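You operate a simulated robot arm through the tools that you are given. There is no shell and no other tool. Be economical: measure what you need, move in short steps, check, and stop when the job is done.

The job below is to be done with a simulated two-armed robot. You get a single attempt, and the scene is never put back.

JOB
Put the orange pad and the blue valve cap in the blue bin.

It is judged by the outcome, as a careful person would: the job done as asked, and still so three seconds after it is handed in. It fails if anything else is knocked over, pushed out of place, dropped, spilled or broken. A push-on lid holds only when it is set on centred and level and pressed home; a screw cap is set on level and turned clockwise until tight.

ROBOT AND FRAMES
Two 7-joint arms with two-finger parallel grippers on one trunk, on a base that drives. Base frame: it is fixed to the floor where the robot stands at the start and does not move with it; the origin is under the middle of the robot, x ahead of it, y to its left, z up. Units: m, rad, N and s.
The left shoulder is at the start at [0.07, 0.134, 1.076], the right one opposite. With the tool pointing down near the work surface each hand reaches from about 0.1 to 0.64 m from the robot's upright axis, wherever it stands, measured 20 degrees to its own side. Places, roughly: blue bin [0.5, 2, 0.75]; blue valve cap [3.25, -5, 0.75]. Payload 1.57 kg a hand.
The tool frame of a hand sits at the grasp point between the pads (the TCP): z along the fingers, y along the line on which they close. The tips reach 0.03 m beyond it. Largest opening 0.08 m; finger width 0.017, thickness 0.012; the body of the gripper, 0.04 by 0.082 m, starts 0.08 m behind the TCP.
Orientation is that of the tool frame in the base frame, as a unit quaternion [x, y, z, w]. With the fingers straight down and closing along the base's y, the tool's x points along the base's -x, its y along +y and its z along -z.

CONTROLS
- The arms move only by the tool move_arm. It takes "left_rows", "right_rows" or both (then of equal length, played together; a hand with none holds still); each is a list of rows, each an object (a shift or turn left out is 0, a gripper value left out holds the last) with "slide": the shift along the tool's x, y, z in m, a list of three; "dr": the turn, a rotation vector about the tool's x, y, z in rad, a list of three. In form: [{"slide": [tx, ty, tz], "dr": [wx, wy, wz]}, ...]. A call has 1 to 12 rows; each row shifts and turns the commanded pose from where the row before left it, along the tool's axes as they then stand. "left_hand" and "right_hand" are, for a hand that has rows, the opening, from 0 (shut) to 1 (fully open), set as the call begins (left out, the last holds). A row lasts 0.2 s, in which the tool goes at most 0.05 m and 0.15 rad; a call with a longer step from one row to the next is refused whole, and so is a gripper value outside its range. Where a pose cannot be reached the arm comes as near as it can. A force on the tool above 40 N (or 10 N above the force at the start of the call, whichever is more), or a blocked arm, ends the call early, and 0.2 s more pass. Each finger travels about 0.153 m/s and halts on what it meets, pressing with about 26 N; the grip force reading is that of the motor and also rises with nothing between the fingers. The clock runs only during rows and for 0.2 s after the last one: add rows that do not move to give the fingers time. It gives the time, the measured TCP pose, the force on the tool (base axes), the opening and the grip force at its end, in the units of the frame above (readings bear some noise).
- Cameras (640 x 400 px; columns grow to the right, rows downward): "scene" is now at [0.1342, 0.0067, 1.2912]; the picture's right is [0.06, -1.00, 0.00], its down [-0.69, -0.04, -0.72] and it looks along [0.72, 0.04, -0.69] (base axes); focal length 266 px, centre (320, 200). "left" rides on the left gripper at [0.072, 0.007, -0.122] in its tool frame; the picture's right is [-0.09, 1.00, 0.00], its down [-0.84, -0.08, -0.54] and it looks along [-0.54, -0.05, 0.84] (tool axes); focal length 238 px, centre (320, 200). "right" rides on the right gripper at [0.072, -0.007, -0.122] in its tool frame; the picture's right is [0.09, 1.00, 0.00], its down [-0.84, 0.08, -0.54] and it looks along [-0.54, 0.05, 0.84] (tool axes); focal length 238 px, centre (320, 200). There is no depth. A picture from a camera that has moved, and an enlarged one, comes with that camera's place and axes in the base frame and with its lens.
- get_image(camera): a new picture of that camera. It takes no simulated time.
- slide_trunk(by): slides the trunk up (or, below 0, down) by that many m; the arms and the scene camera ride with it, the base frame stays. It gives what a move gives, with no picture.
- steer(legs): drives the robot by 1 to 6 legs, each [ahead, left, turn to the left] in m, m and rad, along the robot's own axes; the way and the turn of a leg run together, so that a leg with both is an arc; at most 1.5 m and 3.142 rad a leg. The arms and the cameras ride along, it lands a little off, and it stops where it bumps. It gives what a move gives.
- head_to(pan, tilt): turns the head with the scene camera to pan (to the left, within 1.501 rad either way) and tilt (down, from -0.506 to 1.204), counted from straight ahead of the robot. It gives what a move gives.
- close_up(camera, box): a new picture of the part [left, top, right, bottom] of that camera's present view, enlarged. It takes no simulated time.
- finish_job(): hands the job in; it is judged then, once.

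Go step by step. Nothing tells you exact positions but the pictures and the camera data: compare them with the known pose of the tool, close in by small moves and look again before you grip or let go. The budget is 120 turns and 100 pictures, counting those below and the enlarged ones. Unless the task says otherwise, let go and move clear before handing in, and close with one line.

The tools are called after "Emit:" by a JSON object that holds its "method" and its "body". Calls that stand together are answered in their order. move_arm: Moves the arms, as the interface text tells. Its arguments: {"type":"object","properties":{"left_rows":{"type":"array","items":{"type":"object","properties":{"slide":{"type":"array","items":{"type":"number"}},"dr":{"type":"array","items":{"type":"number"}}}}},"left_hand":{"type":"number"},"right_rows":{"type":"array","items":{"type":"object","properties":{"slide":{"type":"array","items":{"type":"number"}},"dr":{"type":"array","items":{"type":"number"}}}}},"right_hand":{"type":"number"}},"required":[]} The other tools are called the same way: slide_trunk (by) slides the trunk up or down; steer (legs) drives the base; head_to (pan, tilt) turns the head that bears the scene camera; get_image (camera) takes a picture; close_up (camera, box) takes an enlarged picture of a part of a camera's view; finish_job () hands the job in.

At the start:

```text
time: 0.0
left_tool_pos: [0.4149, 0.18, 0.9866]
left_tcp_rot: [-0.001, 1.0, 0.001, 0.0]
left_force: [0.3, -0.5, 1.1]
left_finger_gap: 0.08
left_finger_force: 0.1
right_tool_pos: [0.4225, -0.1406, 0.9541]
right_tcp_rot: [0.0, 1.0, 0.0, -0.001]
right_force: [-0.2, 1.0, -0.6]
right_finger_gap: 0.0798
right_finger_force: 0.0
trunk travel left (down, up): [-0.65, 0.29]
robot x, y, heading: [-0.0003, 0.0004, -0.001]
head pan, tilt: [0.059, 0.764]
```

scene: 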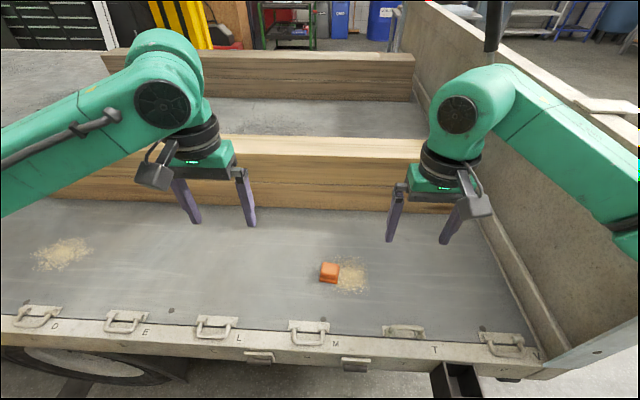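
right: 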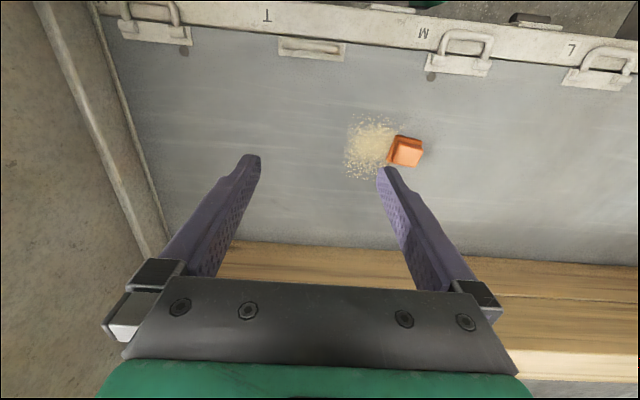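
left: 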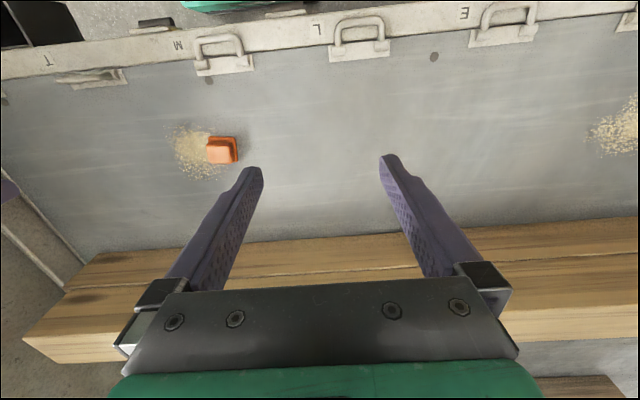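

The orange pad lies on the surface at about [0.48, 0.003, 0.71]. I'll look closer at its shape before grasping.

Emit:
{"method": "close_up", "body": {"camera": "scene", "box": [280, 240, 380, 302]}}

Emit:
{"method": "close_up", "body": {"camera": "right", "box": [340, 100, 460, 175]}}

```text
6.40 times, centred on (330, 271) of scene
camera zoom: at [0.1342, 0.0067, 1.2912], right [0.06, -1.0, 0.0], down [-0.69, -0.04, -0.72], along [0.72, 0.04, -0.69], focal length 1705 px, centre (256, -254)
```

zoom: 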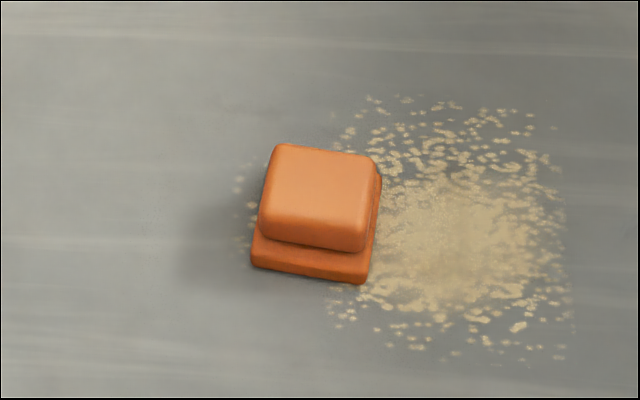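

```text
5.33 times, centred on (400, 138) of right
camera zoom: at [0.349, -0.1491, 1.0762], right [-0.09, 1.0, 0.0], down [0.84, 0.08, 0.54], along [0.54, 0.05, -0.84], focal length 1271 px, centre (-107, 533)
```

zoom: 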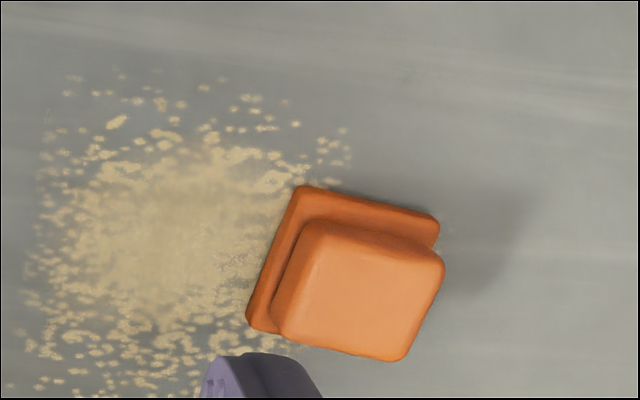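

The pad is about 4.5 cm square, two stepped layers, turned about -0.12 rad. I'll move the right hand above it and look again.

Emit:
{"method": "move_arm", "body": {"right_rows": [{"slide": [-0.0115, 0.0283, 0.02]}, {"slide": [-0.0115, 0.0283, 0.02]}, {"slide": [-0.0115, 0.0283, 0.02]}, {"slide": [-0.0115, 0.0283, 0.02]}, {"slide": [-0.0115, 0.0284, 0.024]}, {"dr": [0, 0, 0.12]}, {}], "right_hand": 1}}

Emit:
{"method": "get_image", "body": {"camera": "right"}}

Emit:
{"method": "get_image", "body": {"camera": "scene"}}

```text
time: 1.6
left_tool_pos: [0.415, 0.1801, 0.9881]
left_tcp_rot: [-0.001, 1.0, 0.0, 0.0]
left_force: [-0.3, 0.2, 0.5]
left_finger_gap: 0.0801
left_finger_force: 0.2
right_tool_pos: [0.4788, 0.0016, 0.8488]
right_tcp_rot: [0.061, 0.998, 0.0, 0.0]
right_force: [-0.2, -0.9, -1.3]
right_finger_gap: 0.0801
right_finger_force: 0.0
trunk travel left (down, up): [-0.65, 0.29]
robot x, y, heading: [0.0015, 0.0007, -0.0]
head pan, tilt: [0.059, 0.764]
```

```text
94 pictures are left
camera right: at [0.406, 0.0017, 0.9718], right [0.03, 1.0, 0.0], down [0.84, -0.02, 0.54], along [0.54, -0.02, -0.84], focal length 238 px, centre (320, 200)
```

right: 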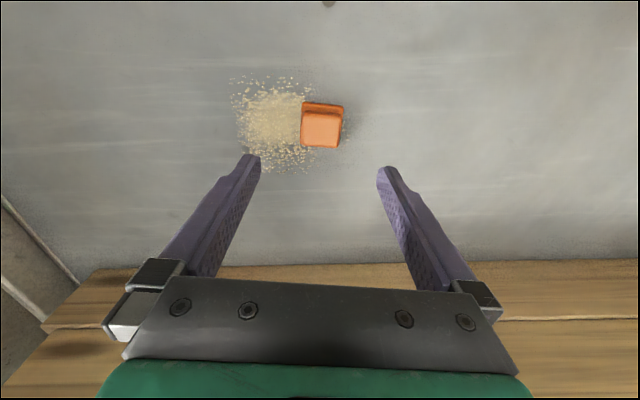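

```text
93 pictures are left
camera scene: at [0.1343, 0.007, 1.2912], right [0.06, -1.0, 0.0], down [-0.69, -0.04, -0.72], along [0.72, 0.04, -0.69], focal length 266 px, centre (320, 200)
```

scene: 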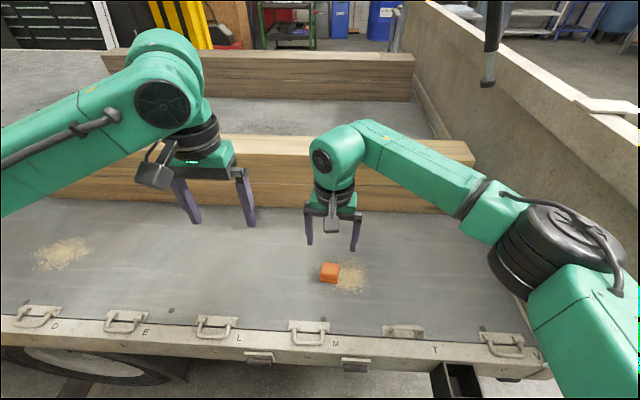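

Hand is aligned with the pad, with a 3 mm offset. Descending and gripping.

Emit:
{"method": "move_arm", "body": {"right_rows": [{"slide": [0, -0.003, 0.03]}, {"slide": [0, 0, 0.03]}, {"slide": [0, 0, 0.025]}, {"slide": [0, 0, 0.013]}, {"slide": [0, 0, 0.01]}, {}]}}

Emit:
{"method": "get_image", "body": {"camera": "right"}}

```text
time: 3.0
left_tool_pos: [0.4149, 0.1794, 0.987]
left_tcp_rot: [-0.001, 1.0, 0.0, 0.0]
left_force: [0.4, -0.6, 0.2]
left_finger_gap: 0.0801
left_finger_force: 0.1
right_tool_pos: [0.479, -0.0027, 0.7413]
right_tcp_rot: [0.06, 0.998, 0.001, 0.0]
right_force: [-0.8, -0.1, -0.3]
right_finger_gap: 0.08
right_finger_force: 0.1
trunk travel left (down, up): [-0.65, 0.29]
robot x, y, heading: [0.0003, 0.0029, -0.002]
head pan, tilt: [0.059, 0.764]
```

```text
92 pictures are left
camera right: at [0.4058, -0.0015, 0.8636], right [0.03, 1.0, 0.0], down [0.84, -0.02, 0.54], along [0.54, -0.02, -0.84], focal length 238 px, centre (320, 200)
```

right: 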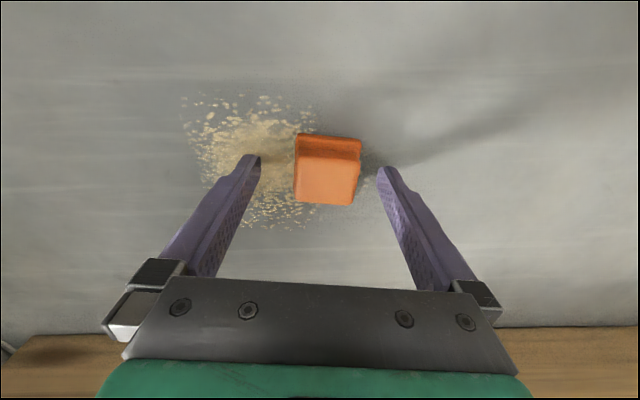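

Pad is centred between the fingers; lower slightly and close.

Emit:
{"method": "move_arm", "body": {"right_rows": [{"slide": [0, 0.002, 0.006]}, {}]}}

Emit:
{"method": "move_arm", "body": {"right_rows": [{}, {}, {}, {}], "right_hand": 0}}

Emit:
{"method": "get_image", "body": {"camera": "right"}}

```text
time: 3.6
left_tool_pos: [0.4151, 0.1789, 0.9868]
left_tcp_rot: [-0.001, 1.0, 0.001, 0.0]
left_force: [0.3, -0.5, 1.1]
left_finger_gap: 0.0798
left_finger_force: 0.2
right_tool_pos: [0.4794, -0.0014, 0.7361]
right_tcp_rot: [0.06, 0.998, 0.0, 0.0]
right_force: [-0.2, 0.1, -0.9]
right_finger_gap: 0.0797
right_finger_force: 0.0
trunk travel left (down, up): [-0.65, 0.29]
robot x, y, heading: [-0.0036, -0.0024, -0.001]
head pan, tilt: [0.059, 0.764]
```

```text
time: 4.6
left_tool_pos: [0.4148, 0.1789, 0.9868]
left_tcp_rot: [-0.001, 1.0, -0.001, 0.0]
left_force: [-0.3, 0.8, -0.2]
left_finger_gap: 0.0801
left_finger_force: 0.0
right_tool_pos: [0.4796, -0.0006, 0.737]
right_tcp_rot: [0.06, 0.998, 0.0, 0.0]
right_force: [0.5, 0.3, 0.3]
right_finger_gap: 0.0437
right_finger_force: 26.0
trunk travel left (down, up): [-0.65, 0.29]
robot x, y, heading: [-0.0013, -0.0017, 0.001]
head pan, tilt: [0.059, 0.764]
```

```text
91 pictures are left
camera right: at [0.4061, 0.0002, 0.8579], right [0.03, 1.0, 0.0], down [0.84, -0.02, 0.54], along [0.54, -0.02, -0.84], focal length 238 px, centre (320, 200)
```

right: 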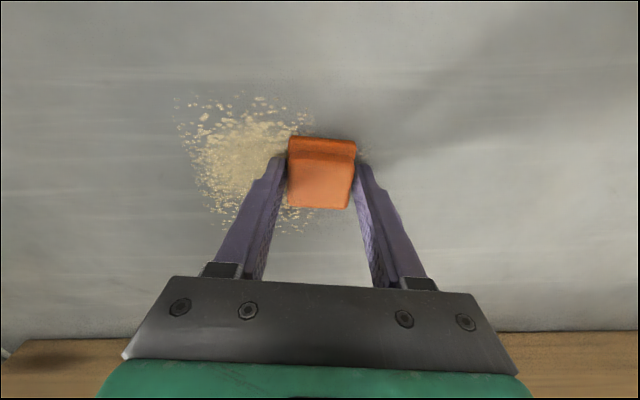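

Gripped (43.7 mm gap, 26 N). Lift and then look around toward the bin on the left.

Emit:
{"method": "move_arm", "body": {"right_rows": [{"slide": [0, 0, -0.03]}, {"slide": [0, 0, -0.045]}, {"slide": [0, 0, -0.045]}, {"slide": [0.02, -0.02, -0.04]}, {"slide": [0.02, -0.03, -0.03]}, {"slide": [0.02, -0.03, -0.03]}, {"slide": [0.02, -0.03, -0.0]}, {}]}}

Emit:
{"method": "head_to", "body": {"pan": 1.3, "tilt": 0.5}}

Emit:
{"method": "get_image", "body": {"camera": "scene"}}

Emit:
{"method": "get_image", "body": {"camera": "right"}}

```text
time: 6.4
left_tool_pos: [0.4153, 0.1796, 0.9874]
left_tcp_rot: [-0.001, 1.0, -0.001, 0.0]
left_force: [0.1, 1.0, 1.2]
left_finger_gap: 0.08
left_finger_force: 0.1
right_tool_pos: [0.3862, -0.0999, 0.9566]
right_tcp_rot: [0.06, 0.998, -0.001, -0.001]
right_force: [1.0, -0.3, 0.7]
right_finger_gap: 0.0
right_finger_force: 21.5
trunk travel left (down, up): [-0.65, 0.29]
robot x, y, heading: [0.0024, -0.0005, -0.001]
head pan, tilt: [0.059, 0.764]
```

```text
time: 7.8
left_tool_pos: [0.4147, 0.1791, 0.9864]
left_tcp_rot: [-0.001, 1.0, 0.0, -0.001]
left_force: [-0.4, 0.7, 0.2]
left_finger_gap: 0.0801
left_finger_force: 0.1
right_tool_pos: [0.3871, -0.0999, 0.9569]
right_tcp_rot: [0.061, 0.998, 0.0, 0.0]
right_force: [0.7, -0.5, 0.0]
right_finger_gap: 0.0001
right_finger_force: 21.3
trunk travel left (down, up): [-0.65, 0.29]
robot x, y, heading: [-0.0001, 0.0003, -0.004]
head pan, tilt: [1.3, 0.499]
```

```text
90 pictures are left
camera scene: at [0.0765, 0.0895, 1.3144], right [0.96, -0.27, 0.0], down [-0.13, -0.46, -0.88], along [0.24, 0.85, -0.48], focal length 266 px, centre (320, 200)
```

scene: 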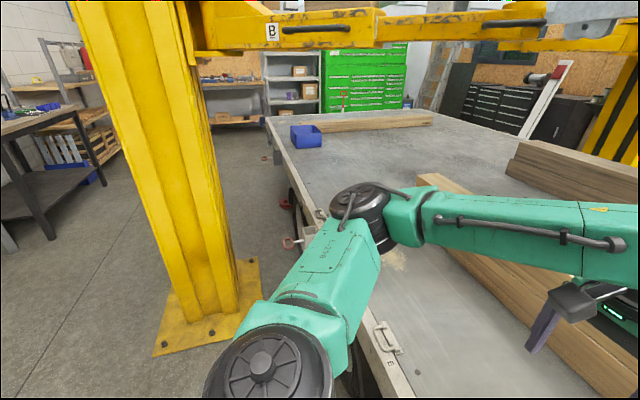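

```text
89 pictures are left
camera right: at [0.3138, -0.0989, 1.0784], right [0.03, 1.0, 0.0], down [0.84, -0.02, 0.54], along [0.54, -0.02, -0.84], focal length 238 px, centre (320, 200)
```

right: 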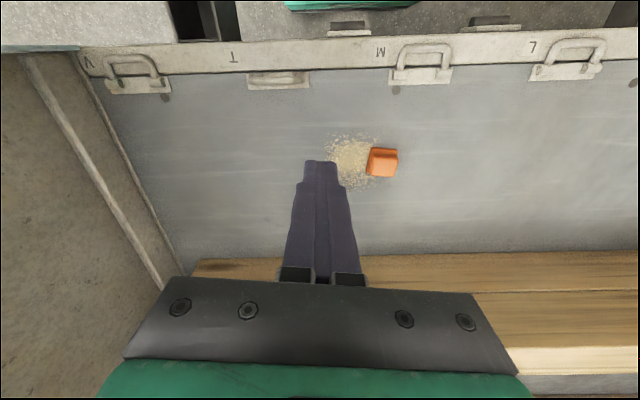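

The pad slipped out on the lift and sits about where it was. I'll look closely at its shape.

Emit:
{"method": "close_up", "body": {"camera": "right", "box": [342, 136, 422, 186]}}

Emit:
{"method": "head_to", "body": {"pan": 0.06, "tilt": 0.764}}

Emit:
{"method": "close_up", "body": {"camera": "scene", "box": [300, 253, 364, 293]}}

Emit:
{"method": "close_up", "body": {"camera": "left", "box": [180, 125, 260, 175]}}

```text
8.00 times, centred on (382, 161) of right
camera zoom: at [0.3138, -0.0989, 1.0784], right [0.03, 1.0, 0.0], down [0.84, -0.02, 0.54], along [0.54, -0.02, -0.84], focal length 1907 px, centre (-176, 512)
```

zoom: 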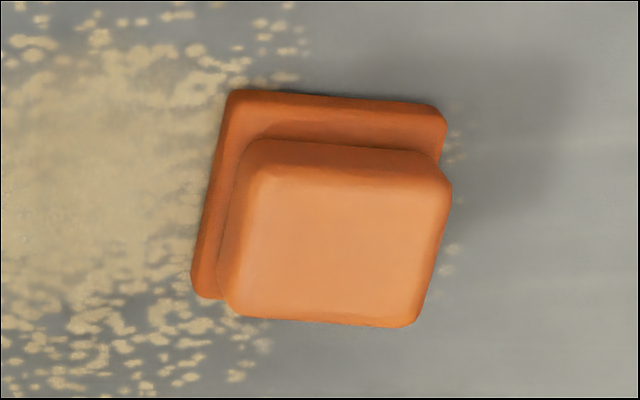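

```text
time: 9.3
left_tool_pos: [0.4142, 0.1794, 0.9872]
left_tcp_rot: [-0.001, 1.0, 0.001, 0.001]
left_force: [0.3, 0.7, 0.5]
left_finger_gap: 0.0799
left_finger_force: 0.1
right_tool_pos: [0.3869, -0.0998, 0.9563]
right_tcp_rot: [0.06, 0.998, 0.0, 0.0]
right_force: [0.3, 0.2, -0.7]
right_finger_gap: 0.0
right_finger_force: 21.2
trunk travel left (down, up): [-0.65, 0.29]
robot x, y, heading: [0.0007, -0.0008, -0.001]
head pan, tilt: [0.059, 0.764]
```

```text
10.00 times, centred on (332, 273) of scene
camera zoom: at [0.1342, 0.0069, 1.2913], right [0.06, -1.0, 0.0], down [-0.69, -0.04, -0.72], along [0.72, 0.04, -0.69], focal length 2665 px, centre (200, -530)
```

zoom: 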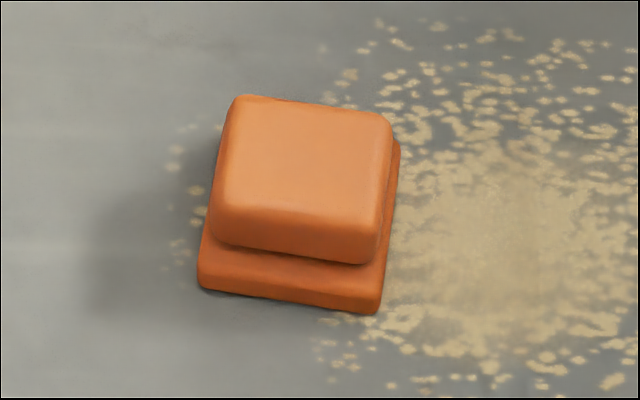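

```text
8.00 times, centred on (220, 150) of left
camera zoom: at [0.3437, 0.1856, 1.1082], right [0.09, 1.0, 0.0], down [0.84, -0.08, 0.54], along [0.54, -0.05, -0.84], focal length 1907 px, centre (1120, 600)
```

zoom: 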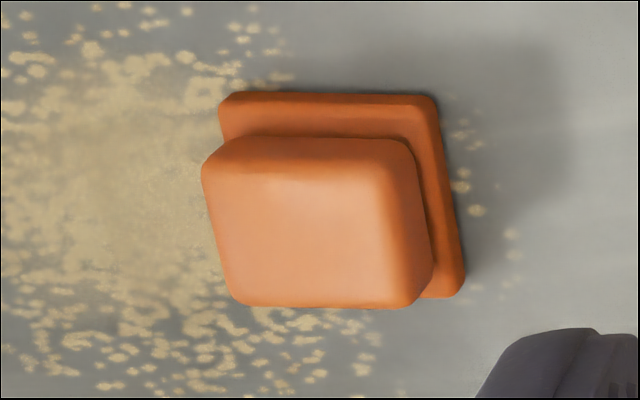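

It has a wide flange (~44 mm) and a slightly narrower head; the tips only caught the flange's upper edge. I'll regrip deeper, with the tips nearly at the surface.

Emit:
{"method": "move_arm", "body": {"right_rows": [{}, {}, {"slide": [-0.0262, 0.0361, 0.02]}, {"slide": [-0.0262, 0.0361, 0.02]}, {"slide": [-0.0262, 0.0361, 0.02]}, {"slide": [0, 0, 0.04]}, {"slide": [0, 0, 0.04]}, {"slide": [0, 0, 0.04]}, {"slide": [0, 0, 0.03]}, {"slide": [0, 0, 0.011]}, {"slide": [0, 0, 0.003]}, {}], "right_hand": 1}}

Emit:
{"method": "get_image", "body": {"camera": "right"}}

```text
time: 11.9
left_tool_pos: [0.4162, 0.1813, 0.9874]
left_tcp_rot: [-0.002, 1.0, 0.0, 0.0]
left_force: [-0.9, -0.1, -0.4]
left_finger_gap: 0.0802
left_finger_force: 0.0
right_tool_pos: [0.4771, -0.0023, 0.7336]
right_tcp_rot: [0.06, 0.998, -0.001, 0.0]
right_force: [-0.8, 0.3, -1.2]
right_finger_gap: 0.0799
right_finger_force: 0.0
trunk travel left (down, up): [-0.65, 0.29]
robot x, y, heading: [0.0006, 0.0019, 0.001]
head pan, tilt: [0.059, 0.764]
```

```text
85 pictures are left
camera right: at [0.4043, -0.0015, 0.854], right [0.03, 1.0, 0.0], down [0.84, -0.02, 0.54], along [0.54, -0.02, -0.84], focal length 238 px, centre (320, 200)
```

right: 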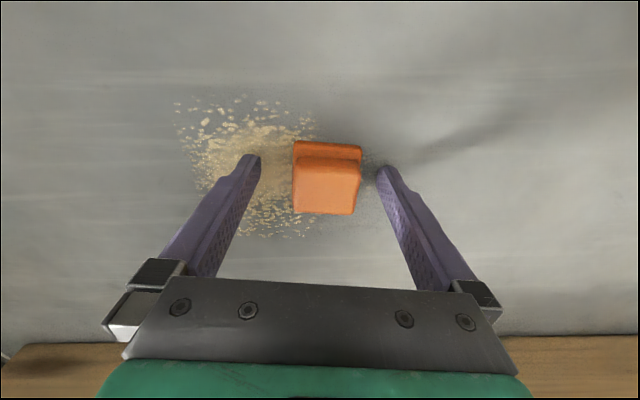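

Centred. Down another 3 mm, then close and test with a small slow lift.

Emit:
{"method": "move_arm", "body": {"right_rows": [{"slide": [0, 0.001, 0.003]}, {}]}}

Emit:
{"method": "move_arm", "body": {"right_rows": [{}, {}, {}, {}], "right_hand": 0}}

Emit:
{"method": "move_arm", "body": {"right_rows": [{"slide": [0, 0, -0.005]}, {"slide": [0, 0, -0.01]}, {"slide": [0, 0, -0.015]}, {}]}}

Emit:
{"method": "get_image", "body": {"camera": "right"}}

```text
time: 12.5
left_tool_pos: [0.414, 0.1797, 0.9867]
left_tcp_rot: [-0.001, 1.0, 0.0, 0.0]
left_force: [0.0, 0.1, 0.9]
left_finger_gap: 0.0798
left_finger_force: 0.0
right_tool_pos: [0.4779, -0.0008, 0.7305]
right_tcp_rot: [0.059, 0.998, 0.001, 0.002]
right_force: [2.2, 0.1, 6.8]
right_finger_gap: 0.0801
right_finger_force: 0.0
trunk travel left (down, up): [-0.65, 0.29]
robot x, y, heading: [0.0012, 0.0023, 0.001]
head pan, tilt: [0.059, 0.764]
```

```text
time: 13.5
left_tool_pos: [0.4134, 0.1787, 0.9876]
left_tcp_rot: [-0.002, 1.0, 0.0, 0.001]
left_force: [0.5, -0.2, -0.5]
left_finger_gap: 0.0801
left_finger_force: 0.0
right_tool_pos: [0.4758, -0.0009, 0.7294]
right_tcp_rot: [0.06, 0.998, 0.0, 0.0]
right_force: [1.3, -1.3, 9.0]
right_finger_gap: 0.0442
right_finger_force: 26.6
trunk travel left (down, up): [-0.65, 0.29]
robot x, y, heading: [-0.0013, 0.002, -0.002]
head pan, tilt: [0.059, 0.764]
```

```text
time: 14.5
left_tool_pos: [0.415, 0.179, 0.9861]
left_tcp_rot: [-0.001, 1.0, -0.001, -0.001]
left_force: [0.4, -0.4, 0.2]
left_finger_gap: 0.0801
left_finger_force: 0.0
right_tool_pos: [0.4766, -0.0009, 0.7603]
right_tcp_rot: [0.061, 0.998, 0.0, 0.0]
right_force: [0.1, -0.1, -1.3]
right_finger_gap: 0.0437
right_finger_force: 26.4
trunk travel left (down, up): [-0.65, 0.29]
robot x, y, heading: [0.0006, 0.0018, 0.003]
head pan, tilt: [0.059, 0.764]
```

```text
84 pictures are left
camera right: at [0.4042, -0.0007, 0.8814], right [0.03, 1.0, 0.0], down [0.84, -0.02, 0.54], along [0.54, -0.01, -0.84], focal length 238 px, centre (320, 200)
```

right: 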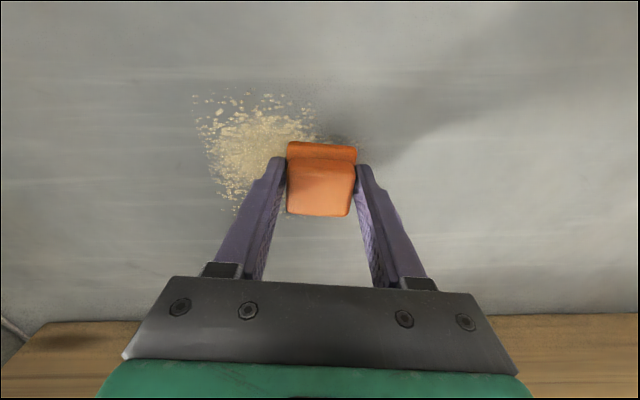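

It's lifted this time. I'll lift slowly and check for creep.

Emit:
{"method": "move_arm", "body": {"right_rows": [{"slide": [0, 0, -0.01]}, {"slide": [0, 0, -0.015]}, {"slide": [0, 0, -0.02]}, {"slide": [0, 0, -0.02]}, {"slide": [0, 0, -0.015]}, {"slide": [0, 0, -0.01]}, {}, {}, {}, {}]}}

Emit:
{"method": "get_image", "body": {"camera": "right"}}

```text
time: 16.7
left_tool_pos: [0.4153, 0.1797, 0.9875]
left_tcp_rot: [0.0, 1.0, 0.0, 0.0]
left_force: [-0.6, 0.0, 0.3]
left_finger_gap: 0.0802
left_finger_force: 0.0
right_tool_pos: [0.4767, -0.0002, 0.8491]
right_tcp_rot: [0.061, 0.998, 0.0, 0.0]
right_force: [0.4, -0.7, 0.2]
right_finger_gap: 0.044
right_finger_force: 26.1
trunk travel left (down, up): [-0.65, 0.29]
robot x, y, heading: [-0.0019, 0.0004, 0.004]
head pan, tilt: [0.059, 0.764]
```

```text
83 pictures are left
camera right: at [0.4045, 0.0, 0.9711], right [0.03, 1.0, 0.0], down [0.84, -0.02, 0.54], along [0.54, -0.02, -0.84], focal length 238 px, centre (320, 200)
```

right: 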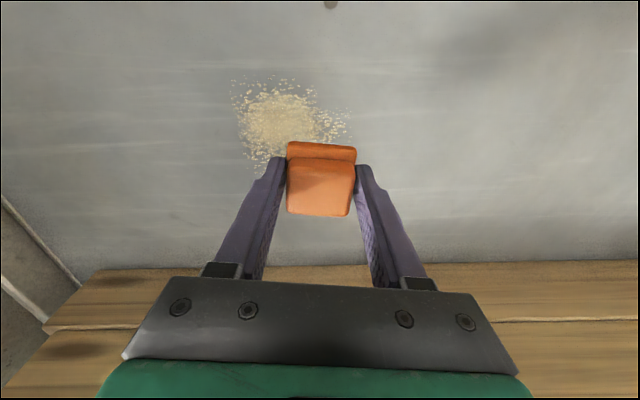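

No creep. Tuck the hand in, then survey the surroundings for driving; there's a yellow column between me and the bin.

Emit:
{"method": "move_arm", "body": {"right_rows": [{"slide": [0.01, -0.01, -0.015]}, {"slide": [0.02, -0.02, -0.025]}, {"slide": [0.025, -0.025, -0.025]}, {"slide": [0.025, -0.025, -0.025]}, {"slide": [0.025, -0.025, -0.02]}, {"slide": [0.015, -0.015, -0.01]}, {"slide": [0.01, -0.01, 0]}, {}], "left_rows": [{}, {"slide": [0.02, 0, 0]}, {"slide": [0.025, 0, 0]}, {"slide": [0.025, 0, 0]}, {"slide": [0.02, 0, 0]}, {}, {}, {}]}}

Emit:
{"method": "head_to", "body": {"pan": 1.5, "tilt": 0.35}}

Emit:
{"method": "get_image", "body": {"camera": "scene"}}

Emit:
{"method": "head_to", "body": {"pan": -1.5, "tilt": 0.35}}

Emit:
{"method": "get_image", "body": {"camera": "scene"}}

Emit:
{"method": "get_image", "body": {"camera": "right"}}

```text
time: 18.5
left_tool_pos: [0.3239, 0.1804, 0.9876]
left_tcp_rot: [-0.002, 1.0, 0.0, 0.0]
left_force: [0.4, -0.1, 0.2]
left_finger_gap: 0.0798
left_finger_force: 0.1
right_tool_pos: [0.3318, -0.1153, 0.9705]
right_tcp_rot: [0.06, 0.998, 0.0, 0.0]
right_force: [-0.7, 0.7, -0.6]
right_finger_gap: 0.0437
right_finger_force: 26.1
trunk travel left (down, up): [-0.65, 0.29]
robot x, y, heading: [0.0005, 0.0006, -0.0]
head pan, tilt: [0.059, 0.764]
```

```text
time: 20.0
left_tool_pos: [0.3248, 0.1794, 0.9861]
left_tcp_rot: [-0.002, 1.0, 0.001, 0.0]
left_force: [0.3, -0.5, -0.5]
left_finger_gap: 0.08
left_finger_force: 0.1
right_tool_pos: [0.3308, -0.1161, 0.9703]
right_tcp_rot: [0.06, 0.998, 0.001, 0.0]
right_force: [-0.4, -0.1, 0.4]
right_finger_gap: 0.0438
right_finger_force: 26.2
trunk travel left (down, up): [-0.65, 0.29]
robot x, y, heading: [-0.0014, -0.0028, 0.005]
head pan, tilt: [1.499, 0.351]
```

```text
82 pictures are left
camera scene: at [0.0589, 0.0948, 1.3281], right [1.0, -0.07, 0.0], down [-0.03, -0.34, -0.94], along [0.07, 0.94, -0.34], focal length 266 px, centre (320, 200)
```

scene: 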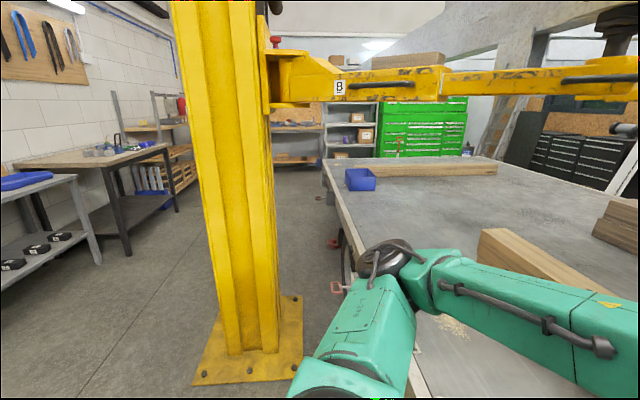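

```text
time: 22.6
left_tool_pos: [0.3235, 0.1792, 0.9867]
left_tcp_rot: [-0.001, 1.0, 0.0, -0.001]
left_force: [-0.4, -0.4, -0.1]
left_finger_gap: 0.08
left_finger_force: 0.0
right_tool_pos: [0.3324, -0.1145, 0.9701]
right_tcp_rot: [0.06, 0.998, 0.0, -0.001]
right_force: [0.3, -0.1, 0.7]
right_finger_gap: 0.0439
right_finger_force: 26.3
trunk travel left (down, up): [-0.65, 0.29]
robot x, y, heading: [0.0013, 0.0046, 0.002]
head pan, tilt: [-1.499, 0.351]
```

```text
81 pictures are left
camera scene: at [0.0588, -0.091, 1.3281], right [-1.0, -0.07, 0.0], down [-0.02, 0.34, -0.94], along [0.07, -0.94, -0.34], focal length 266 px, centre (320, 200)
```

scene: 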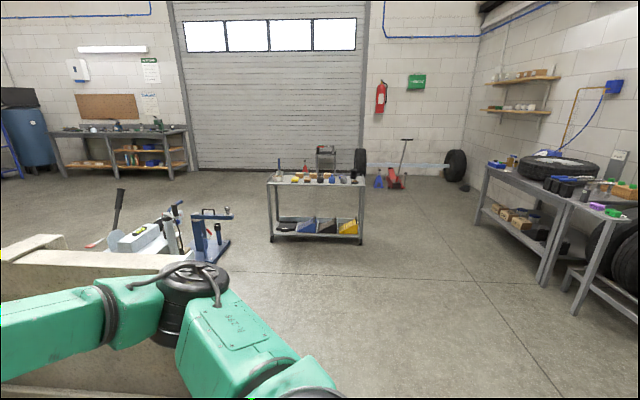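

```text
80 pictures are left
camera right: at [0.2592, -0.114, 1.0915], right [0.03, 1.0, 0.0], down [0.84, -0.02, 0.54], along [0.54, -0.02, -0.84], focal length 238 px, centre (320, 200)
```

right: 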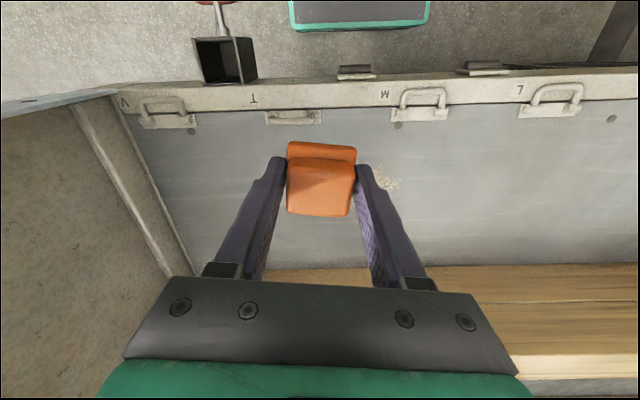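

Pad still held. Plan: back away from the truck bed, turn to face left (+y), check the passage left of the column, then drive around it to the bin.

Emit:
{"method": "steer", "body": {"legs": [[-0.5, 0, 0], [0, 0, 1.57]]}}

Emit:
{"method": "head_to", "body": {"pan": 0.7, "tilt": 0.45}}

Emit:
{"method": "get_image", "body": {"camera": "scene"}}

```text
time: 29.4
left_tool_pos: [-0.6873, 0.3229, 0.9865]
left_tcp_rot: [0.712, -0.702, 0.0, 0.0]
left_force: [-0.8, -0.2, 0.7]
left_finger_gap: 0.0801
left_finger_force: 0.2
right_tool_pos: [-0.3934, 0.3352, 0.969]
right_tcp_rot: [-0.668, 0.744, 0.0, 0.0]
right_force: [-0.9, 0.9, 0.1]
right_finger_gap: 0.0439
right_finger_force: 25.6
trunk travel left (down, up): [-0.65, 0.29]
robot x, y, heading: [-0.5034, 0.0042, 1.583]
head pan, tilt: [-1.499, 0.351]
```

```text
time: 31.5
left_tool_pos: [-0.6887, 0.3238, 0.988]
left_tcp_rot: [0.712, -0.702, 0.0, -0.001]
left_force: [-0.7, -0.8, 0.3]
left_finger_gap: 0.08
left_finger_force: 0.1
right_tool_pos: [-0.394, 0.3346, 0.9704]
right_tcp_rot: [-0.668, 0.744, 0.001, -0.001]
right_force: [-0.5, 0.5, -0.2]
right_finger_gap: 0.0438
right_finger_force: 26.5
trunk travel left (down, up): [-0.65, 0.29]
robot x, y, heading: [-0.5019, 0.0027, 1.581]
head pan, tilt: [0.7, 0.45]
```

```text
79 pictures are left
camera scene: at [-0.563, 0.1228, 1.3189], right [0.76, 0.65, 0.0], down [0.28, -0.33, -0.9], along [-0.59, 0.68, -0.44], focal length 266 px, centre (320, 200)
```

scene: 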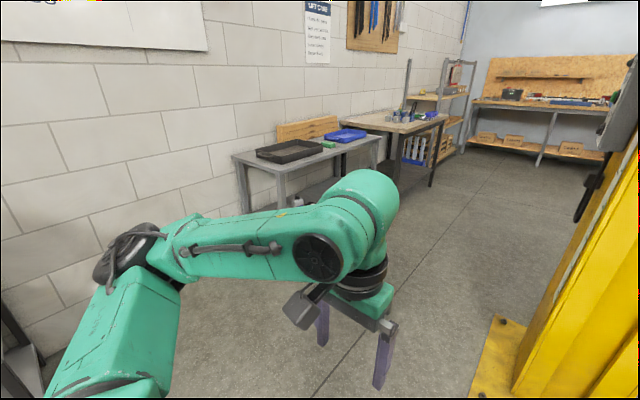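

The passage is clear with x ≈ -1.0 midway. Driving through and turning to face the bed at y ≈ 2.2.

Emit:
{"method": "steer", "body": {"legs": [[0, 0.5, 0], [1.1, 0, 0], [1.1, 0, 0], [0, -0.15, 0], [0, 0, -1.58]]}}

Emit:
{"method": "head_to", "body": {"pan": 0, "tilt": 0.5}}

Emit:
{"method": "get_image", "body": {"camera": "scene"}}

Emit:
{"method": "get_image", "body": {"camera": "right"}}

```text
time: 49.8
left_tool_pos: [-0.5679, 2.3856, 0.9865]
left_tcp_rot: [-0.003, 1.0, 0.0, 0.0]
left_force: [0.6, -0.4, -0.3]
left_finger_gap: 0.0799
left_finger_force: 0.2
right_tool_pos: [-0.5595, 2.091, 0.9701]
right_tcp_rot: [0.058, 0.998, 0.0, 0.001]
right_force: [0.3, -0.1, -0.8]
right_finger_gap: 0.044
right_finger_force: 26.6
trunk travel left (down, up): [-0.65, 0.29]
robot x, y, heading: [-0.8919, 2.2039, 0.006]
head pan, tilt: [0.7, 0.45]
```

```text
time: 50.9
left_tool_pos: [-0.5681, 2.3858, 0.9879]
left_tcp_rot: [-0.002, 1.0, 0.0, 0.0]
left_force: [0.4, 0.6, 0.1]
left_finger_gap: 0.0799
left_finger_force: 0.0
right_tool_pos: [-0.5606, 2.0918, 0.9692]
right_tcp_rot: [0.058, 0.998, 0.0, 0.0]
right_force: [0.6, -0.3, -0.4]
right_finger_gap: 0.0437
right_finger_force: 26.1
trunk travel left (down, up): [-0.65, 0.29]
robot x, y, heading: [-0.8922, 2.203, 0.004]
head pan, tilt: [0.0, 0.499]
```

```text
78 pictures are left
camera scene: at [-0.7486, 2.2072, 1.3144], right [0.0, -1.0, 0.0], down [-0.48, 0.0, -0.88], along [0.88, 0.0, -0.48], focal length 266 px, centre (320, 200)
```

scene: 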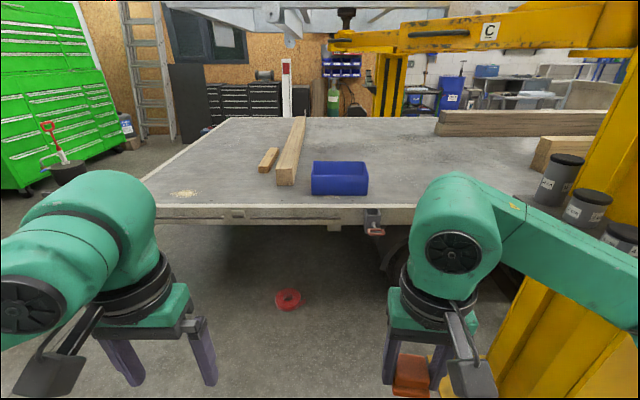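

```text
77 pictures are left
camera right: at [-0.6322, 2.0916, 1.0915], right [0.02, 1.0, 0.0], down [0.84, -0.02, 0.54], along [0.54, -0.01, -0.84], focal length 238 px, centre (320, 200)
```

right: 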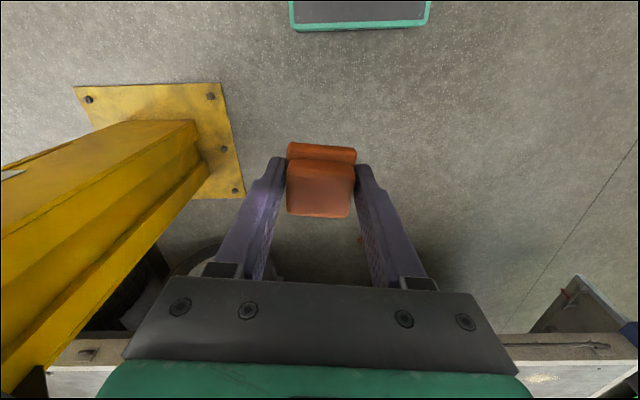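

Pad held. The bin is straight ahead at about [0.45–0.6, 2.11]; check it and the canisters at right closely.

Emit:
{"method": "close_up", "body": {"camera": "scene", "box": [280, 140, 400, 215]}}

Emit:
{"method": "close_up", "body": {"camera": "scene", "box": [440, 100, 640, 225]}}

```text
5.33 times, centred on (340, 178) of scene
camera zoom: at [-0.7486, 2.2072, 1.3144], right [0.0, -1.0, 0.0], down [-0.48, 0.0, -0.88], along [0.88, 0.0, -0.48], focal length 1421 px, centre (213, 320)
```

zoom: 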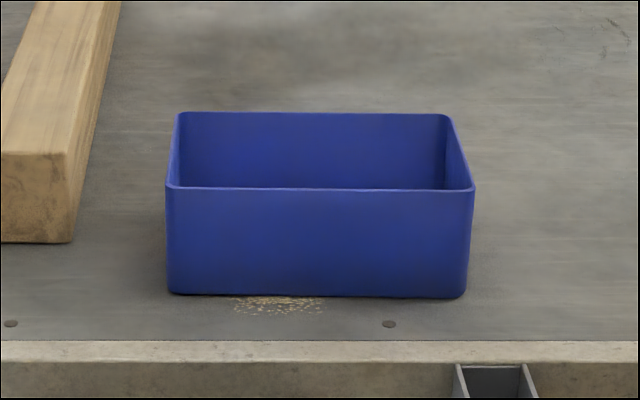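

```text
3.20 times, centred on (540, 162) of scene
camera zoom: at [-0.7486, 2.2072, 1.3144], right [0.0, -1.0, 0.0], down [-0.48, 0.0, -0.88], along [0.88, 0.0, -0.48], focal length 853 px, centre (-384, 320)
```

zoom: 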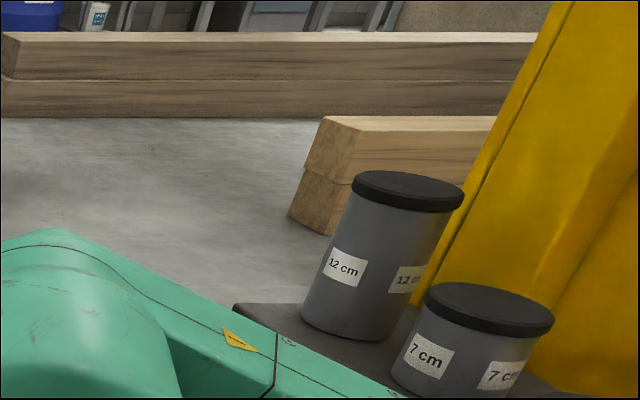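

Canisters stand on a bracket by the column around [-0.2…-0.4, 1.65, 1.0]; I must keep the right elbow clear. I'll strafe left, and look right to judge clearance.

Emit:
{"method": "steer", "body": {"legs": [[0, 0.17, 0]]}}

Emit:
{"method": "head_to", "body": {"pan": -0.9, "tilt": 0.6}}

Emit:
{"method": "get_image", "body": {"camera": "scene"}}

```text
time: 52.3
left_tool_pos: [-0.567, 2.5529, 0.9871]
left_tcp_rot: [-0.001, 1.0, -0.001, 0.0]
left_force: [-0.5, -0.1, -0.5]
left_finger_gap: 0.0801
left_finger_force: 0.1
right_tool_pos: [-0.56, 2.2581, 0.9701]
right_tcp_rot: [0.06, 0.998, 0.001, 0.0]
right_force: [-0.1, 0.6, -0.1]
right_finger_gap: 0.0439
right_finger_force: 26.0
trunk travel left (down, up): [-0.65, 0.29]
robot x, y, heading: [-0.894, 2.3737, 0.004]
head pan, tilt: [0.0, 0.499]
```

```text
time: 53.5
left_tool_pos: [-0.5666, 2.5519, 0.9875]
left_tcp_rot: [-0.001, 1.0, -0.001, 0.0]
left_force: [-1.4, -0.4, 0.6]
left_finger_gap: 0.08
left_finger_force: 0.0
right_tool_pos: [-0.5606, 2.2594, 0.9706]
right_tcp_rot: [0.06, 0.998, 0.0, -0.001]
right_force: [-0.5, -0.4, -0.9]
right_finger_gap: 0.0439
right_finger_force: 25.9
trunk travel left (down, up): [-0.65, 0.29]
robot x, y, heading: [-0.8913, 2.3743, 0.004]
head pan, tilt: [-0.901, 0.6]
```

```text
74 pictures are left
camera scene: at [-0.7849, 2.306, 1.3053], right [-0.78, -0.62, 0.0], down [-0.35, 0.44, -0.83], along [0.51, -0.65, -0.56], focal length 266 px, centre (320, 200)
```

scene: 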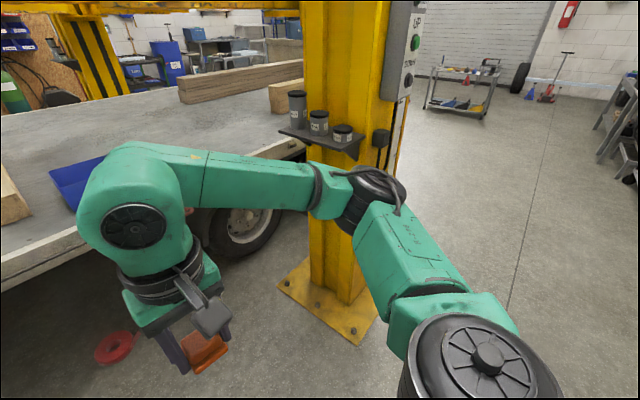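

Elbow sticks out ~0.55 m; I'll drive forward at y ≈ 2.5, then strafe right once past the shelf.

Emit:
{"method": "steer", "body": {"legs": [[0, 0.13, 0], [0.84, 0, 0], [0, -0.16, 0]]}}

Emit:
{"method": "head_to", "body": {"pan": -0.3, "tilt": 0.7}}

Emit:
{"method": "get_image", "body": {"camera": "scene"}}

Emit:
{"method": "get_image", "body": {"camera": "right"}}

```text
time: 59.9
left_tool_pos: [0.2753, 2.5199, 0.9865]
left_tcp_rot: [0.001, 1.0, -0.001, 0.001]
left_force: [-0.5, 0.2, 0.2]
left_finger_gap: 0.0799
left_finger_force: 0.0
right_tool_pos: [0.2808, 2.2264, 0.9698]
right_tcp_rot: [0.061, 0.998, 0.001, 0.0]
right_force: [0.2, -1.0, -0.5]
right_finger_gap: 0.0441
right_finger_force: 26.2
trunk travel left (down, up): [-0.65, 0.29]
robot x, y, heading: [-0.047, 2.3446, -0.008]
head pan, tilt: [-0.901, 0.6]
```

```text
time: 60.9
left_tool_pos: [0.2761, 2.5198, 0.9868]
left_tcp_rot: [0.001, 1.0, 0.0, 0.0]
left_force: [1.0, -0.5, 0.0]
left_finger_gap: 0.0801
left_finger_force: 0.0
right_tool_pos: [0.2816, 2.2249, 0.9697]
right_tcp_rot: [0.062, 0.998, 0.001, 0.0]
right_force: [-0.6, -0.9, -1.4]
right_finger_gap: 0.044
right_finger_force: 25.3
trunk travel left (down, up): [-0.65, 0.29]
robot x, y, heading: [-0.0459, 2.3409, -0.008]
head pan, tilt: [-0.3, 0.7]
```

```text
73 pictures are left
camera scene: at [0.0838, 2.3177, 1.2967], right [-0.3, -0.95, 0.0], down [-0.61, 0.19, -0.76], along [0.73, -0.23, -0.64], focal length 266 px, centre (320, 200)
```

scene: 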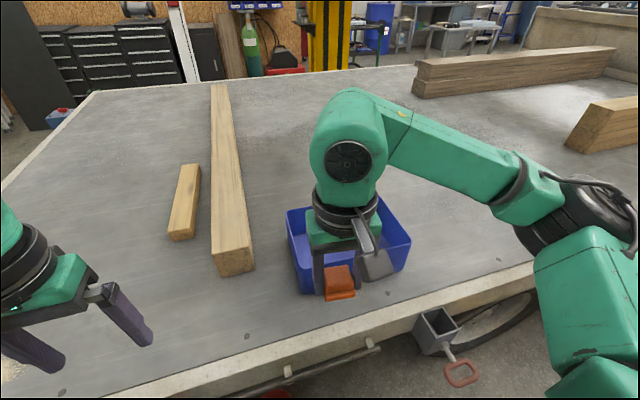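

```text
72 pictures are left
camera right: at [0.2095, 2.2267, 1.0915], right [0.03, 1.0, 0.0], down [0.84, -0.03, 0.54], along [0.54, -0.02, -0.84], focal length 238 px, centre (320, 200)
```

right: 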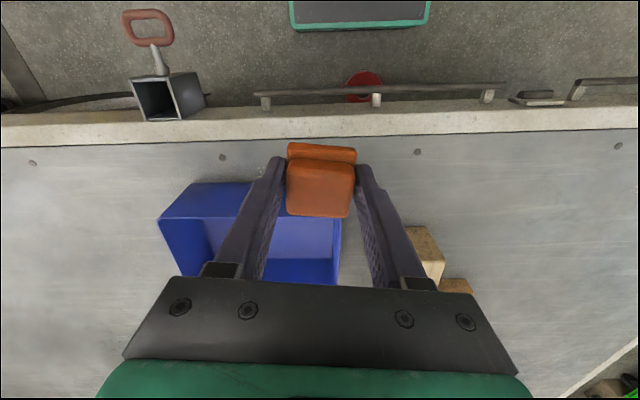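

Bin spans x 0.42–0.61, y 1.98–2.25, rim z≈0.81. Moving the pad over its middle.

Emit:
{"method": "move_arm", "body": {"right_rows": [{"slide": [-0.0128, -0.0052, 0]}, {"slide": [-0.03, -0.012, 0]}, {"slide": [-0.04, -0.016, 0]}, {"slide": [-0.04, -0.016, 0]}, {"slide": [-0.04, -0.016, 0]}, {"slide": [-0.04, -0.016, 0]}, {"slide": [-0.03, -0.012, 0]}, {"slide": [-0.01, -0.004, 0]}, {}]}}

Emit:
{"method": "get_image", "body": {"camera": "right"}}

Emit:
{"method": "get_image", "body": {"camera": "scene"}}

```text
time: 62.9
left_tool_pos: [0.2758, 2.5197, 0.987]
left_tcp_rot: [0.0, 1.0, 0.001, 0.0]
left_force: [-1.0, -0.8, 0.5]
left_finger_gap: 0.0801
left_finger_force: 0.1
right_tool_pos: [0.511, 2.0989, 0.9697]
right_tcp_rot: [0.061, 0.998, 0.0, 0.0]
right_force: [0.4, -0.4, -0.4]
right_finger_gap: 0.0441
right_finger_force: 26.1
trunk travel left (down, up): [-0.65, 0.29]
robot x, y, heading: [-0.0491, 2.3423, -0.002]
head pan, tilt: [-0.3, 0.7]
```

```text
71 pictures are left
camera right: at [0.4386, 2.1004, 1.0909], right [0.03, 1.0, 0.0], down [0.84, -0.02, 0.54], along [0.54, -0.02, -0.84], focal length 238 px, centre (320, 200)
```

right: 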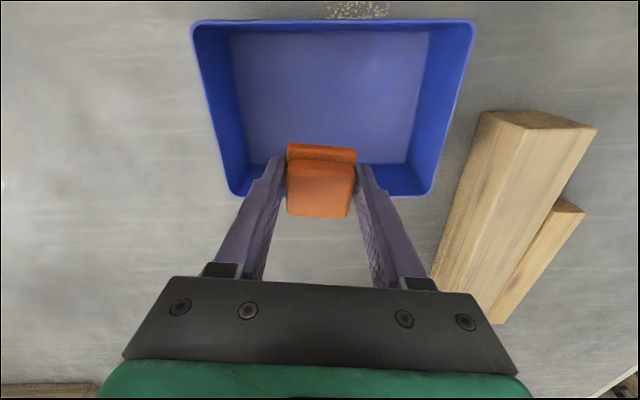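

```text
70 pictures are left
camera scene: at [0.0839, 2.3175, 1.2967], right [-0.3, -0.95, 0.0], down [-0.61, 0.19, -0.76], along [0.73, -0.23, -0.64], focal length 266 px, centre (320, 200)
```

scene: 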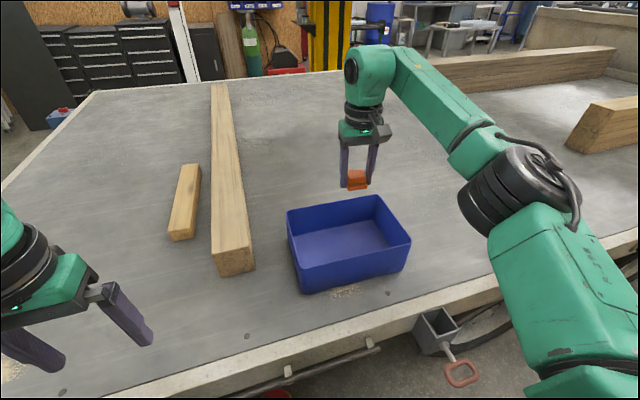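

Over the bin middle. Lower and release.

Emit:
{"method": "move_arm", "body": {"right_rows": [{"slide": [0, 0.01, 0.02]}, {"slide": [0, 0, 0.03]}, {"slide": [0, 0, 0.035]}, {"slide": [0, 0, 0.035]}, {"slide": [0, 0, 0.035]}, {"slide": [0, 0, 0.03]}, {"slide": [0, 0, 0.02]}, {"slide": [0, 0, 0.01]}, {}]}}

Emit:
{"method": "get_image", "body": {"camera": "right"}}

```text
time: 64.9
left_tool_pos: [0.2746, 2.5195, 0.9865]
left_tcp_rot: [0.001, 1.0, 0.0, 0.0]
left_force: [0.8, 0.0, 0.5]
left_finger_gap: 0.0799
left_finger_force: 0.0
right_tool_pos: [0.5131, 2.1087, 0.7545]
right_tcp_rot: [0.061, 0.998, -0.001, 0.0]
right_force: [0.3, 0.3, 1.0]
right_finger_gap: 0.0438
right_finger_force: 26.0
trunk travel left (down, up): [-0.65, 0.29]
robot x, y, heading: [-0.05, 2.3422, -0.007]
head pan, tilt: [-0.3, 0.7]
```

```text
69 pictures are left
camera right: at [0.4401, 2.1097, 0.8762], right [0.03, 1.0, 0.0], down [0.84, -0.03, 0.54], along [0.54, -0.02, -0.84], focal length 238 px, centre (320, 200)
```

right: 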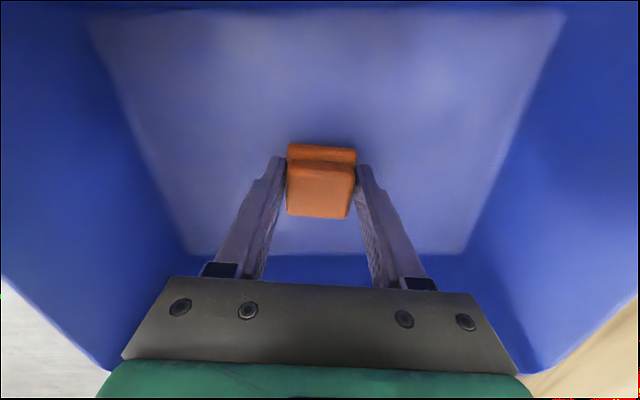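

Lower 1 cm more, open, and withdraw.

Emit:
{"method": "move_arm", "body": {"right_rows": [{"slide": [0, 0, 0.01]}, {}]}}

Emit:
{"method": "move_arm", "body": {"right_rows": [{}, {}, {}, {"slide": [0, 0, -0.01]}, {"slide": [0, 0, -0.03]}, {"slide": [0, 0, -0.04]}, {"slide": [0, 0, -0.05]}, {"slide": [0, 0, -0.05]}, {"slide": [0, 0, -0.04]}, {}], "right_hand": 1}}

Emit:
{"method": "get_image", "body": {"camera": "right"}}

```text
time: 65.5
left_tool_pos: [0.2765, 2.5198, 0.9865]
left_tcp_rot: [0.001, 1.0, 0.0, 0.0]
left_force: [-0.9, -0.4, 0.3]
left_finger_gap: 0.0799
left_finger_force: 0.0
right_tool_pos: [0.5117, 2.1092, 0.7455]
right_tcp_rot: [0.061, 0.998, -0.001, 0.0]
right_force: [-0.2, 0.0, -0.2]
right_finger_gap: 0.0435
right_finger_force: 25.9
trunk travel left (down, up): [-0.65, 0.29]
robot x, y, heading: [-0.0499, 2.3414, -0.005]
head pan, tilt: [-0.3, 0.7]
```

```text
time: 67.7
left_tool_pos: [0.2749, 2.5197, 0.9876]
left_tcp_rot: [0.001, 1.0, 0.0, 0.001]
left_force: [0.3, -0.3, 0.6]
left_finger_gap: 0.0799
left_finger_force: 0.1
right_tool_pos: [0.5122, 2.1088, 0.9649]
right_tcp_rot: [0.062, 0.998, 0.0, 0.0]
right_force: [-0.9, -0.5, -0.1]
right_finger_gap: 0.08
right_finger_force: 0.1
trunk travel left (down, up): [-0.65, 0.29]
robot x, y, heading: [-0.0466, 2.3399, -0.006]
head pan, tilt: [-0.3, 0.7]
```

```text
68 pictures are left
camera right: at [0.4401, 2.1098, 1.0873], right [0.03, 1.0, 0.0], down [0.84, -0.03, 0.54], along [0.54, -0.02, -0.84], focal length 238 px, centre (320, 200)
```

right: 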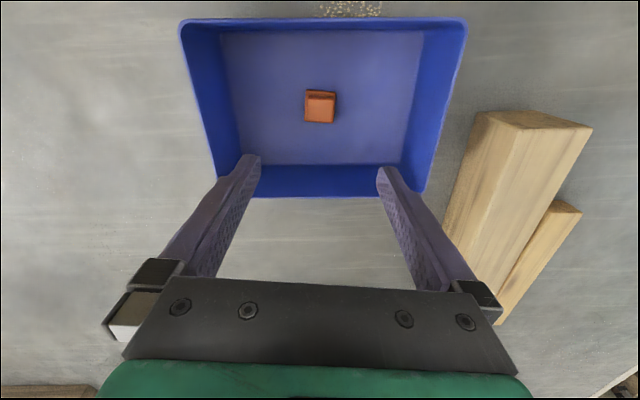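

The pad rests in the bin. Now retract the arm, back away from the bed, and strafe back past the column (facing the bed, which keeps the elbows clear).

Emit:
{"method": "move_arm", "body": {"right_rows": [{"slide": [0.03, 0.012, 0]}, {"slide": [0.045, 0.016, 0]}, {"slide": [0.045, 0.016, 0]}, {"slide": [0.045, 0.016, 0]}, {"slide": [0.045, 0.016, 0]}, {"slide": [0.03, 0.012, 0]}, {"dr": [0, 0, -0.12]}, {}]}}

Emit:
{"method": "steer", "body": {"legs": [[0, 0.16, 0], [-0.93, 0, 0]]}}

Emit:
{"method": "head_to", "body": {"pan": -1.2, "tilt": 0.5}}

Emit:
{"method": "get_image", "body": {"camera": "scene"}}

```text
time: 69.5
left_tool_pos: [0.276, 2.5203, 0.986]
left_tcp_rot: [0.0, 1.0, -0.001, 0.0]
left_force: [0.2, 0.0, 1.2]
left_finger_gap: 0.0799
left_finger_force: 0.0
right_tool_pos: [0.2857, 2.2264, 0.9653]
right_tcp_rot: [0.001, 1.0, 0.001, 0.0]
right_force: [0.2, 0.1, 0.1]
right_finger_gap: 0.0801
right_finger_force: 0.0
trunk travel left (down, up): [-0.65, 0.29]
robot x, y, heading: [-0.0516, 2.337, -0.006]
head pan, tilt: [-0.3, 0.7]
```

```text
time: 75.4
left_tool_pos: [-0.6475, 2.6821, 0.9872]
left_tcp_rot: [0.004, 1.0, 0.0, 0.0]
left_force: [-0.1, 1.3, 0.4]
left_finger_gap: 0.0796
left_finger_force: 0.1
right_tool_pos: [-0.6398, 2.3882, 0.9648]
right_tcp_rot: [0.004, 1.0, 0.0, 0.001]
right_force: [0.2, 0.0, 0.7]
right_finger_gap: 0.0801
right_finger_force: 0.0
trunk travel left (down, up): [-0.65, 0.29]
robot x, y, heading: [-0.973, 2.5048, -0.009]
head pan, tilt: [-0.3, 0.7]
```

```text
time: 76.6
left_tool_pos: [-0.6476, 2.6819, 0.987]
left_tcp_rot: [0.004, 1.0, 0.0, 0.001]
left_force: [-0.9, 0.4, 0.0]
left_finger_gap: 0.0801
left_finger_force: 0.0
right_tool_pos: [-0.6414, 2.3877, 0.9654]
right_tcp_rot: [0.004, 1.0, 0.0, 0.0]
right_force: [0.0, -0.2, 0.1]
right_finger_gap: 0.0799
right_finger_force: 0.0
trunk travel left (down, up): [-0.65, 0.29]
robot x, y, heading: [-0.9753, 2.5009, -0.005]
head pan, tilt: [-1.201, 0.499]
```

```text
67 pictures are left
camera scene: at [-0.8901, 2.4215, 1.3144], right [-0.94, -0.35, 0.0], down [-0.17, 0.45, -0.88], along [0.31, -0.82, -0.48], focal length 266 px, centre (320, 200)
```

scene: 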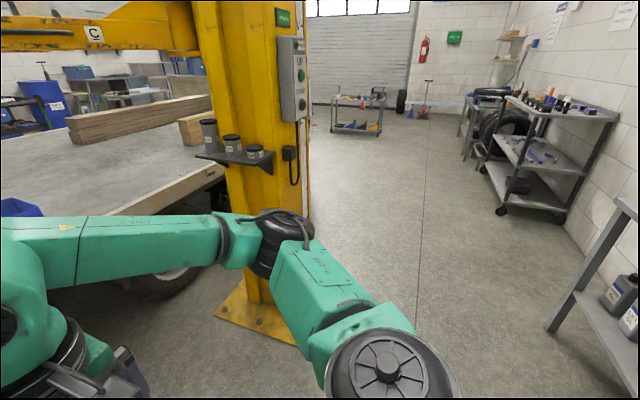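

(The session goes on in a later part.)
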